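You operate a simulated robot arm through the tools that you are given. There is no shell and no other tool. Be economical: measure what you need, move in short steps, check, and stop when the job is done.

Carry out the task below with a simulated robot arm. There is one attempt and no reset: what you move stays moved.

TASK
Press the set button three times.

It is judged by the outcome, as a careful person would: the job done as asked, and still so three seconds after it is handed in. It fails if anything else is knocked over, pushed out of place, dropped, spilled or broken.

THE ROBOT
A 7-joint arm with a two-finger parallel gripper, fixed in place. Base frame: the origin is at the foot of the arm, x ahead of it, y to its left, z up; the work surface is at about z = 877. Lengths are in mm, angles in rad, forces in N, time in s.
With the tool pointing down near the work surface it reaches from about 300 to 700 mm from the base axis. Its first joint turns from -1.152 to 1.152 rad. Payload 1.57 kg.
Tool frame: the origin (TCP) lies between the finger pads and is the grasp point; the fingertips stand 30 mm ahead of it; z points along the fingers, y is the line along which they close. The gripper opens to 110 mm. The fingers are 24 mm wide and 12 mm thick; the gripper's body (48 by 112 mm) begins 78 mm behind the TCP.
Orientation is that of the tool frame in the base frame, as [roll, pitch, yaw] about the fixed x, y, z axes, in that order (R = Rz(yaw) Ry(pitch) Rx(roll)). With the fingers straight down and closing along the base's y, the tool's x points along the base's -x, its y along +y and its z along -z.

THE INTERFACE
- The arm moves only by the tool play_rows. Its argument "increments" is a list of rows, each an object (a shift or turn left out is 0, a gripper value left out holds the last) with "gripper": the finger opening in cm, from 0 to 11; "translation": the shift along the base's x, y, z in cm, a list of three; "delta_rot": the turn, a rotation vector about the base's x, y, z in rad, a list of three. In form: [{"gripper": gripper, "translation": [x, y, z], "delta_rot": [wx, wy, wz]}, ...]. A call has 1 to 10 rows; each row shifts and turns the commanded pose from where the row before left it. A row lasts 0.2 s, in which the tool goes at most 50 mm and 0.15 rad; a call with a longer step from one row to the next is refused whole, and so is a gripper value outside its range. A pose out of reach is approached as far as the arm can. The call stops where the force on the tool passes 40 N (or 10 N more than at its start, if that is more) or the arm is blocked; 0.2 s more then pass. The fingers move at their own pace (about 108 mm/s each) and stop on an object; they squeeze with about 43 N. The grip force told is the motor's: it shows also when the fingers shut on nothing. Time passes only in rows, and 0.2 s behind the last, so rows that do not move let the fingers close. It gives the time, the measured TCP pose, the force on the tool (base axes), the opening and the grip force at its end, in the units of the frame above (readings bear some noise).
- Cameras (640 x 400 px; columns grow to the right, rows downward): "scene" is fixed at [174.5, -402.4, 1394.4]; the picture's right is [0.65, -0.76, 0.00], its down [-0.50, -0.42, -0.76] and it looks along [0.58, 0.49, -0.65] (base axes); focal length 324 px, centre (320, 200). "wrist" rides on the gripper at [-36, 0, -80] in the tool frame; the picture's right is [0.00, -1.00, 0.00], its down [0.97, 0.00, -0.24] and it looks along [0.24, 0.00, 0.97] (tool axes); focal length 218 px, centre (320, 200).
- get_image(camera): a new picture of that camera. No time passes.
- measure_at(camera, pixels): there is no depth. For up to 12 entries [column, row, z] of the newest picture of that camera ("zoom" is the newest enlarged one), the place [x, y] in the base frame at which the ray of that pixel passes the height z, good to about 2 mm. No time passes.
- enlarge(camera, box): a new picture of the part [left, top, right, bottom] of that camera's present view, enlarged. No time passes.
- close_job(): hands the job in; it is judged then, once.

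Work in short steps. Measure before you move; look again where a grasp or a placing could have gone wrong, and mend it. You have 60 turns and 26 pictures in all, the two below and enlarged ones among them. Open the gripper and draw the arm clear of the work before you hand the job in, unless the task says otherwise; then end with one line.

The tools are called as a command line: name --argument value ..., lists and objects as JSON in quotes. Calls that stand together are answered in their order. play_rows: Moves the arm, as the interface text tells. Its arguments: {"type":"object","properties":{"increments":{"type":"array"}},"required":["increments"]} The other tools are called the same way: get_image (camera) takes a picture; measure_at (camera, pixels) gives the place at which the rays of pixels pass given heights; enlarge (camera, box) takes an enlarged picture of a part of a camera's view; close_job () hands the job in.

At the start:

```text
time: 0.0
position: [251.0, -308.6, 1232.7]
ee_rot: [3.141, -0.001, -3.14]
force: [0.5, 0.6, -0.1]
gripper_width: 109.9
grip_force: 0.2
```

scene: 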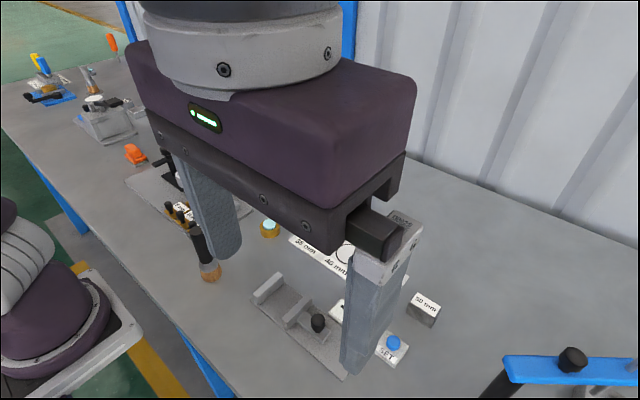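
wrist: 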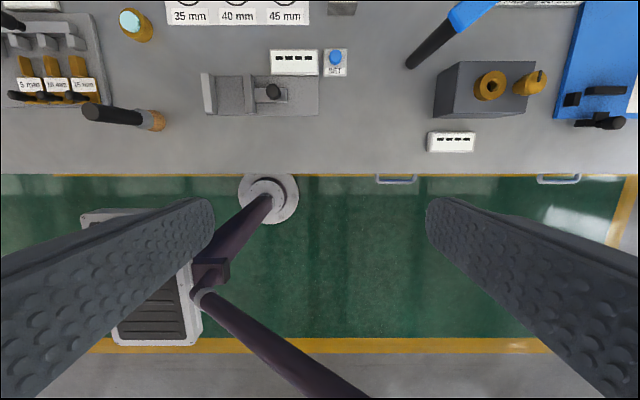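

The blue SET button appears at about (335,57) in the wrist view, beside a display at (294,62). I'll enlarge that area and measure the button.

enlarge --camera "wrist" --box '[190, 20, 370, 130]'

measure_at --camera "wrist" --pixels '[[335, 57, 877], [335, 57, 900], [335, 50, 877], [335, 76, 877], [294, 62, 890], [273, 92, 900]]'

measure_at --camera "scene" --pixels '[[393, 342, 877], [393, 342, 890], [393, 342, 900], [393, 342, 910]]'

```text
3.56 times, centred on (280, 75) of wrist
```

zoom: 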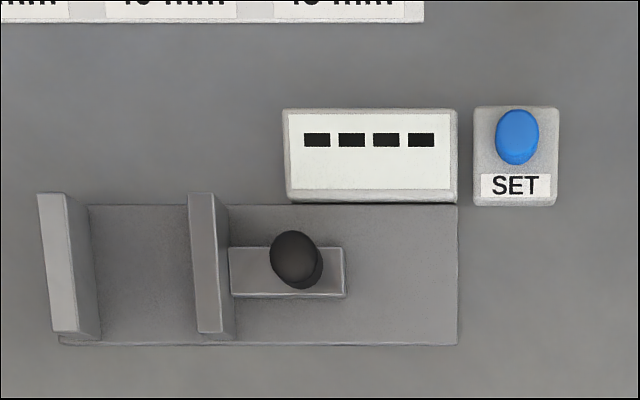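

```text
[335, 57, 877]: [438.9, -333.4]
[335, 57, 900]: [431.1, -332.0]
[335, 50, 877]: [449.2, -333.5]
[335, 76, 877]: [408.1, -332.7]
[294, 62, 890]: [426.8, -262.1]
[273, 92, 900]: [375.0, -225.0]
```

```text
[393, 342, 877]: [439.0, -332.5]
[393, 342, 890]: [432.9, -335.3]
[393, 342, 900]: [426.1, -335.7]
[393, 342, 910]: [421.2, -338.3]
```

The two views agree on a button at about (433, -333), top roughly z 890–900. I'll close the gripper and move above it, staying high.

play_rows --increments '[{"gripper": 0, "translation": [4, -0.5, -2]}, {"translation": [4, -0.5, -4]}, {"translation": [3, -0.5, -4]}, {"translation": [3, -0.5, -4]}, {"translation": [3, -0.4, -4]}, {"translation": [1.2, 0, -4]}, {"translation": [0, 0, -3]}, {}, {}]'

enlarge --camera "scene" --box '[300, 250, 460, 400]'

get_image --camera "wrist"

```text
refused: row 2 steps farther than a row can; nothing moved
```

```text
2.67 times, centred on (380, 325) of scene
```

zoom: 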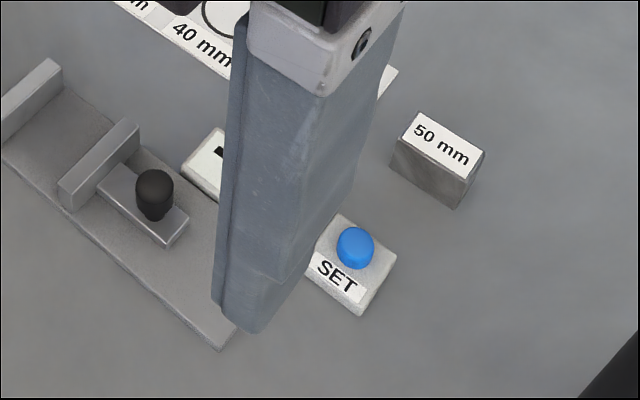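

```text
21 pictures are left
```

wrist: 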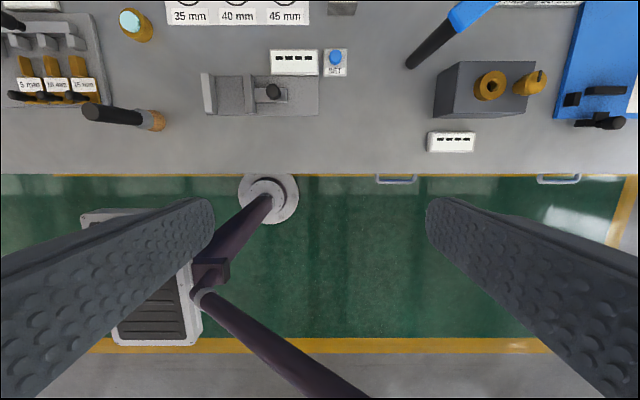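

The step was longer than 50 mm, so nothing moved. I'll use smaller steps.

play_rows --increments '[{"gripper": 0, "translation": [3, -0.4, -2.5]}, {"translation": [3, -0.4, -2.5]}, {"translation": [3, -0.4, -2.5]}, {"translation": [3, -0.4, -2.5]}, {"translation": [3, -0.4, -2.5]}, {"translation": [3.2, -0.4, -2.5]}, {"translation": [0, 0, -4]}, {"translation": [0, 0, -4]}, {}]'

get_image --camera "wrist"

enlarge --camera "scene" --box '[300, 250, 460, 400]'

```text
time: 2.0
position: [435.8, -329.2, 999.9]
ee_rot: [-3.14, -0.001, 3.14]
force: [-0.6, 0.0, -0.4]
gripper_width: 0.1
grip_force: 21.3
```

```text
20 pictures are left
```

wrist: 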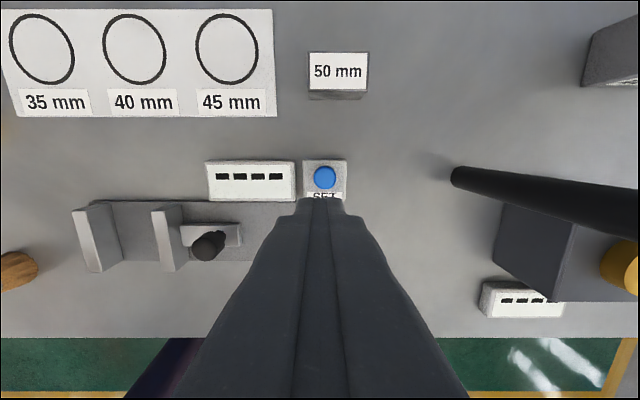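

```text
2.67 times, centred on (380, 325) of scene
```

zoom: 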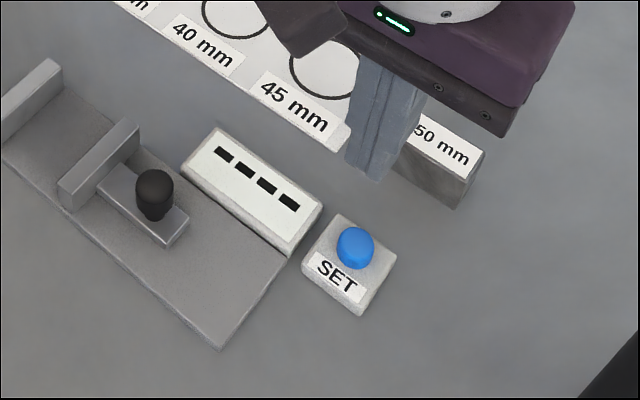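

The button is now clear of the arm: wrist (325,177), zoom (355,243). I'll measure it again from both views to fix its height.

measure_at --camera "wrist" --pixels '[[325, 177, 877], [325, 177, 890], [325, 177, 900], [325, 177, 910], [303, 180, 885], [295, 180, 885], [347, 180, 885]]'

measure_at --camera "zoom" --pixels '[[355, 241, 877], [355, 241, 890], [355, 241, 900], [355, 241, 910]]'

```text
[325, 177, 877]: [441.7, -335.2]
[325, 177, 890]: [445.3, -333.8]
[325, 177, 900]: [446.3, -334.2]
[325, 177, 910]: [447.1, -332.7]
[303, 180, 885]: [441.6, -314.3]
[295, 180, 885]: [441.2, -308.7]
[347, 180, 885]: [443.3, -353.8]
```

```text
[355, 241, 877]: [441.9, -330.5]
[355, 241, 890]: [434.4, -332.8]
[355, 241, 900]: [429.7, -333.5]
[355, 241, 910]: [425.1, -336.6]
```

The rays from the three views best agree near (440, -333) at a low height. I'll shift +5 mm x and -3 mm y, lower to fingertips of about z 915, and check from both cameras.

play_rows --increments '[{"translation": [0.5, -0.3, -2]}, {"translation": [0, 0, -2]}, {"translation": [0, 0, -1.5]}, {}]'

get_image --camera "wrist"

enlarge --camera "scene" --box '[340, 280, 440, 380]'

```text
time: 3.0
position: [439.2, -334.3, 946.7]
ee_rot: [-3.142, 0.002, -3.141]
force: [0.5, -0.4, -0.6]
gripper_width: 0.0
grip_force: 21.3
```

```text
18 pictures are left
```

wrist: 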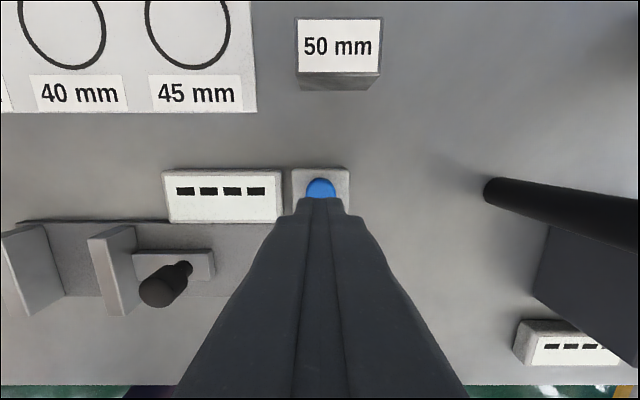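

```text
4.00 times, centred on (390, 330) of scene
```

zoom: 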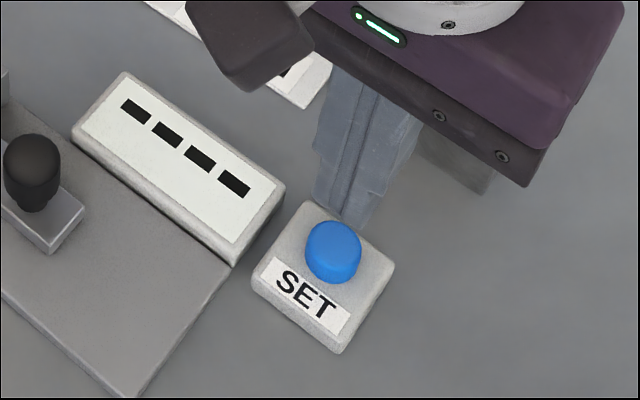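

Lateral alignment looks right; only the fore-aft offset needs checking. I'll measure the fingertip corners and button edges in this zoom.

measure_at --camera "zoom" --pixels '[[357, 228, 917], [315, 200, 917], [378, 190, 917], [334, 240, 885], [334, 240, 890], [334, 240, 895], [342, 353, 877], [395, 265, 882], [250, 280, 877], [305, 200, 882]]'

measure_at --camera "wrist" --pixels '[[320, 178, 885], [320, 178, 890], [320, 178, 895], [292, 168, 882], [350, 168, 882], [305, 198, 917], [342, 198, 917]]'

```text
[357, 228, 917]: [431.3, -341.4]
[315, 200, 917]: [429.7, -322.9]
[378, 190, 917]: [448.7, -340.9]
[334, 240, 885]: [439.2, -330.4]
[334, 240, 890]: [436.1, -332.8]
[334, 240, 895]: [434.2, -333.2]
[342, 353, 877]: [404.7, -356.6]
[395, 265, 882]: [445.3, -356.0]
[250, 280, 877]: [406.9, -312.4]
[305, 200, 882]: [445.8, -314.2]
```

```text
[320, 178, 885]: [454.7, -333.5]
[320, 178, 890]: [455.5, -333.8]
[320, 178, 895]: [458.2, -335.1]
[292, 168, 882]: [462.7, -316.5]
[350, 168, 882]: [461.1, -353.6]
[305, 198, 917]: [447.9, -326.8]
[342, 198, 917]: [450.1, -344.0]
```

Views disagree on the plate edge unless it lies lower, around z 860, which puts the button top near z 870 and x near 444. I'll shift +4 mm x, lower to a tip of about z 880 in small steps, then check the force and picture.

play_rows --increments '[{"translation": [0.4, 0.1, 0]}, {"translation": [0, 0, -1]}, {"translation": [0, 0, -1]}, {"translation": [0, 0, -0.8]}, {"translation": [0, 0, -0.4]}, {}]'

enlarge --camera "scene" --box '[340, 280, 440, 380]'

```text
time: 4.4
position: [441.9, -333.6, 914.0]
ee_rot: [-3.142, 0.0, 3.141]
force: [0.4, 0.7, -0.2]
gripper_width: 0.2
grip_force: 21.3
```

```text
4.00 times, centred on (390, 330) of scene
```

zoom: 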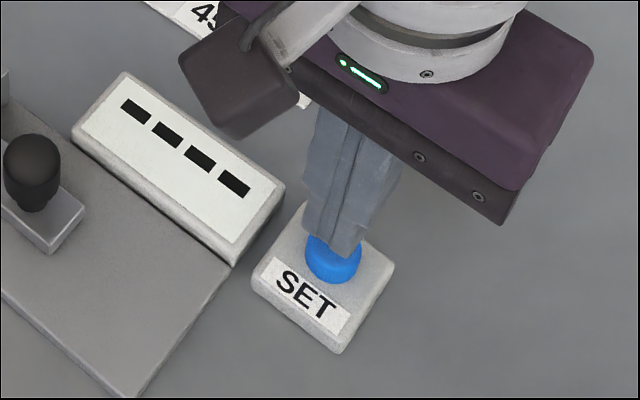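

Tip at z 884, over the button with no contact. I'll go down a few millimetres at a time to find it.

play_rows --increments '[{"translation": [0.2, 0, -0.2]}, {"translation": [0, 0, -0.2]}, {"translation": [0, 0, -0.2]}, {}]'

```text
time: 5.4
position: [444.8, -334.0, 909.1]
ee_rot: [-3.14, 0.0, 3.141]
force: [0.7, -0.4, -0.4]
gripper_width: 0.0
grip_force: 21.7
```

play_rows --increments '[{"translation": [0, 0, -0.2]}, {"translation": [0, 0, -0.1]}, {"translation": [0, 0, -0.1]}, {}]'

enlarge --camera "scene" --box '[340, 280, 440, 380]'

```text
time: 6.4
position: [444.2, -332.9, 905.0]
ee_rot: [3.141, 0.0, 3.141]
force: [-0.1, -1.4, 1.2]
gripper_width: 0.1
grip_force: 21.5
```

```text
4.00 times, centred on (390, 330) of scene
```

zoom: 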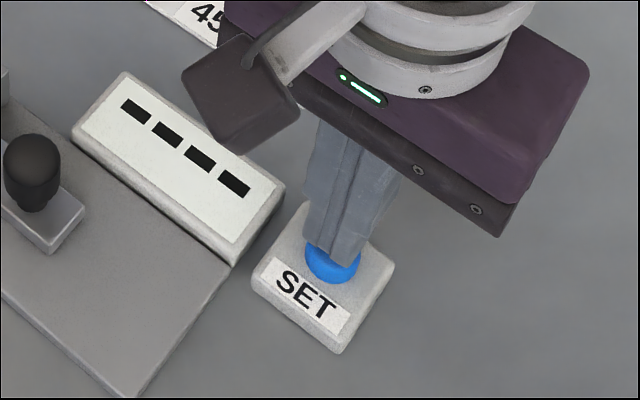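

Force z is 1.2 N, so contact is probably starting at TCP z about 905. I'll continue in 1 mm steps.

play_rows --increments '[{"translation": [0, 0, -0.1]}, {}]'

play_rows --increments '[{"translation": [0, 0, -0.1]}, {}]'

enlarge --camera "scene" --box '[340, 280, 440, 380]'

```text
time: 7.0
position: [444.8, -332.7, 904.4]
ee_rot: [-3.14, 0.0, -3.141]
force: [0.6, -0.3, 1.9]
gripper_width: 0.2
grip_force: 21.0
```

```text
time: 7.6
position: [444.2, -333.5, 902.9]
ee_rot: [-3.141, -0.002, -3.141]
force: [0.1, -0.5, 1.8]
gripper_width: 0.3
grip_force: 20.8
```

```text
4.00 times, centred on (390, 330) of scene
```

zoom: 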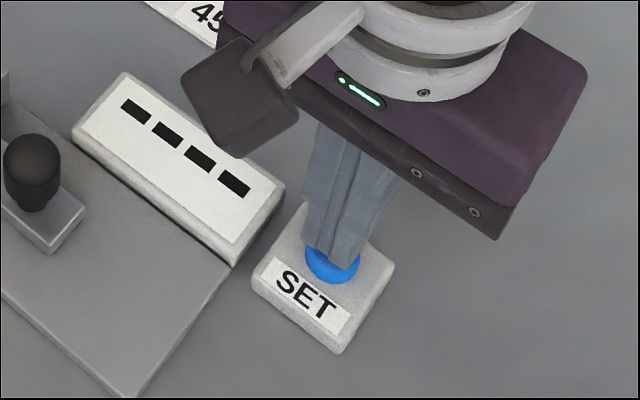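

Force is a steady ~1.9 N, so the button is yielding on its spring. I'll keep pressing until it bottoms out or registers.

play_rows --increments '[{"translation": [0, 0, -0.1]}, {}]'

play_rows --increments '[{"translation": [0, 0, -0.1]}, {}]'

enlarge --camera "scene" --box '[340, 280, 440, 380]'

```text
time: 8.2
position: [443.3, -334.4, 903.2]
ee_rot: [3.141, 0.0, 3.141]
force: [-0.6, 0.8, 2.4]
gripper_width: 0.0
grip_force: 20.8
```

```text
time: 8.8
position: [444.3, -333.5, 901.1]
ee_rot: [3.141, 0.002, 3.141]
force: [-0.1, -1.4, 3.1]
gripper_width: 0.0
grip_force: 21.3
```

```text
4.00 times, centred on (390, 330) of scene
```

zoom: 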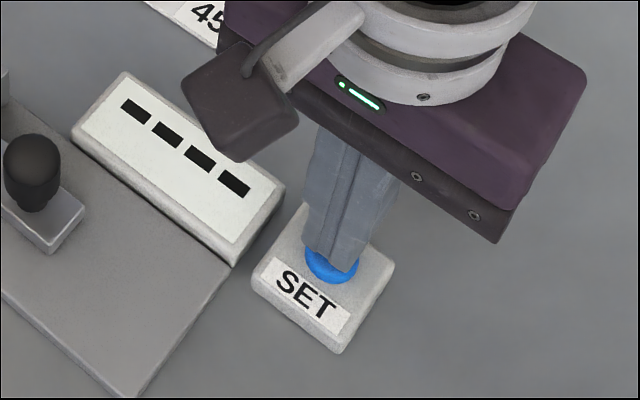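

Force rises with a spring-like slope (3.1 N at TCP z about 901). I'll go deeper until it reaches a hard stop.

play_rows --increments '[{"translation": [0, 0, -0.1]}, {}]'

play_rows --increments '[{"translation": [0, 0, -0.1]}, {}]'

play_rows --increments '[{"translation": [0, 0, -0.1]}, {}]'

enlarge --camera "scene" --box '[340, 280, 440, 380]'

```text
time: 9.4
position: [445.1, -333.5, 899.2]
ee_rot: [-3.139, 0.001, -3.141]
force: [-1.0, -3.7, 8.3]
gripper_width: 0.0
grip_force: 21.1
```

```text
time: 10.0
position: [444.1, -333.4, 898.7]
ee_rot: [-3.141, -0.001, 3.141]
force: [-1.6, -3.7, 14.1]
gripper_width: 0.0
grip_force: 21.0
```

```text
time: 10.6
position: [443.9, -333.7, 898.8]
ee_rot: [-3.14, 0.001, 3.141]
force: [-1.5, -3.9, 18.3]
gripper_width: 0.0
grip_force: 22.1
```

```text
4.00 times, centred on (390, 330) of scene
```

zoom: 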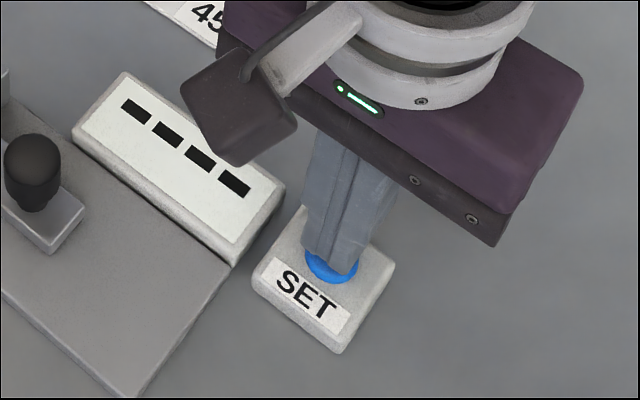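

The stop is reached (18 N, about 5–6 mm travel), so that's one full press. I'll release fully, raising 12 mm, and look at the button and display.

play_rows --increments '[{"translation": [0, 0, 0.6]}, {"translation": [0, 0, 0.6]}, {}, {}]'

enlarge --camera "scene" --box '[340, 280, 440, 380]'

```text
time: 11.6
position: [444.8, -333.4, 910.0]
ee_rot: [-3.141, -0.001, 3.141]
force: [0.4, -0.7, 0.3]
gripper_width: 0.1
grip_force: 20.8
```

```text
4.00 times, centred on (390, 330) of scene
```

zoom: 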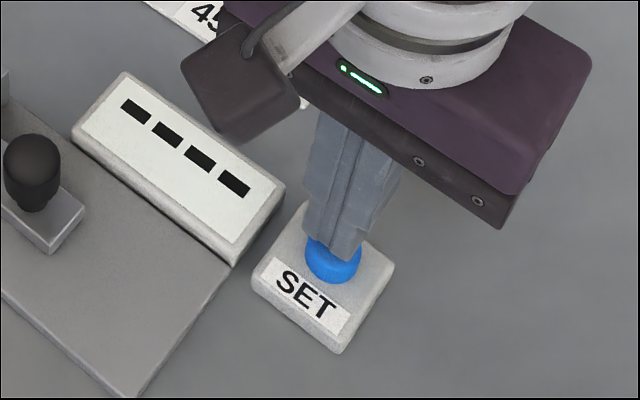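

The button sprang back and the plate hasn't moved; force is back to zero. Second press: the same depth, held briefly, and a force reading at the bottom.

play_rows --increments '[{"translation": [0, 0, -0.4]}, {"translation": [0, 0, -0.3]}, {"translation": [0, 0, -0.3]}, {"translation": [0, 0, -0.2]}, {}]'

play_rows --increments '[{"translation": [0, 0, 0.6]}, {"translation": [0, 0, 0.6]}, {}, {}]'

```text
time: 12.8
position: [443.5, -333.9, 898.5]
ee_rot: [-3.14, 0.001, -3.139]
force: [1.5, 4.0, 17.0]
gripper_width: 0.0
grip_force: 21.1
```

```text
time: 13.8
position: [444.2, -333.8, 910.4]
ee_rot: [3.14, 0.001, 3.14]
force: [0.0, 0.2, 0.1]
gripper_width: 0.0
grip_force: 21.6
```

The second press bottomed at 17 N and released to zero. Third press now.

play_rows --increments '[{"translation": [0, 0, -0.4]}, {"translation": [0, 0, -0.3]}, {"translation": [0, 0, -0.3]}, {"translation": [0, 0, -0.2]}, {}]'

play_rows --increments '[{"translation": [0, 0, 0.6]}, {"translation": [0, 0, 0.6]}, {"translation": [0, 0, 4]}, {"translation": [0, 0, 4]}, {"translation": [0, 0, 4]}, {"translation": [0, 0, 4]}, {"translation": [-2, 0, 4]}, {"gripper": 11}, {}]'

get_image --camera "scene"

get_image --camera "wrist"

```text
time: 15.0
position: [443.4, -333.7, 898.1]
ee_rot: [3.141, 0.002, 3.141]
force: [-0.8, 3.6, 16.7]
gripper_width: 0.0
grip_force: 22.0
```

```text
time: 17.0
position: [420.9, -334.9, 1110.9]
ee_rot: [-3.141, 0.0, 3.142]
force: [-0.7, 0.1, 0.9]
gripper_width: 109.9
grip_force: 0.1
```

```text
10 pictures are left
```

scene: 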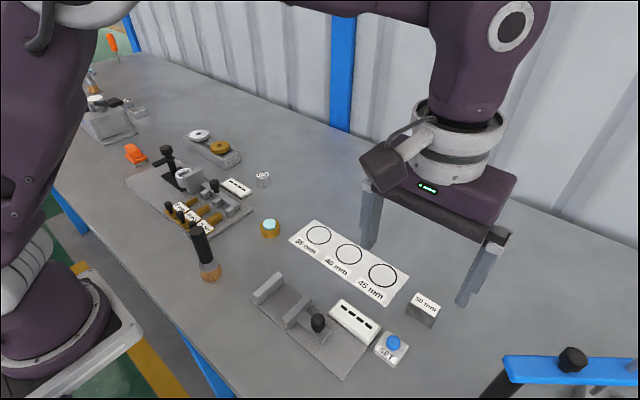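

```text
9 pictures are left
```

wrist: 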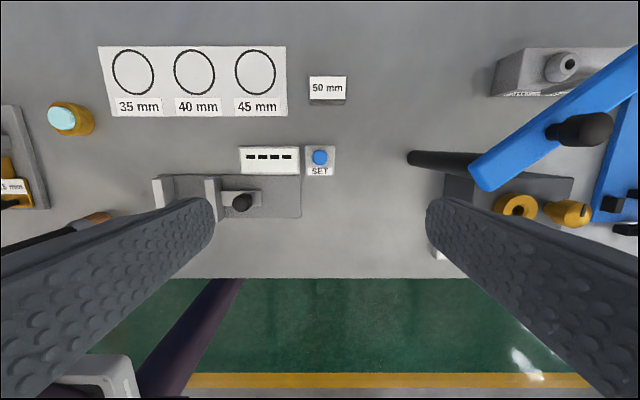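

All three presses reached the stop and released, nothing else has moved, and the arm is clear with the gripper open. I'll hand the job in.

close_job

```text
The job is handed in.
```

I pressed the SET button three times. Each press went to the stop at about 17–18 N and was then released. The display beside the button showed four dashes throughout, so nothing on it confirmed the count. Nothing else moved, and the arm is clear with the gripper open.
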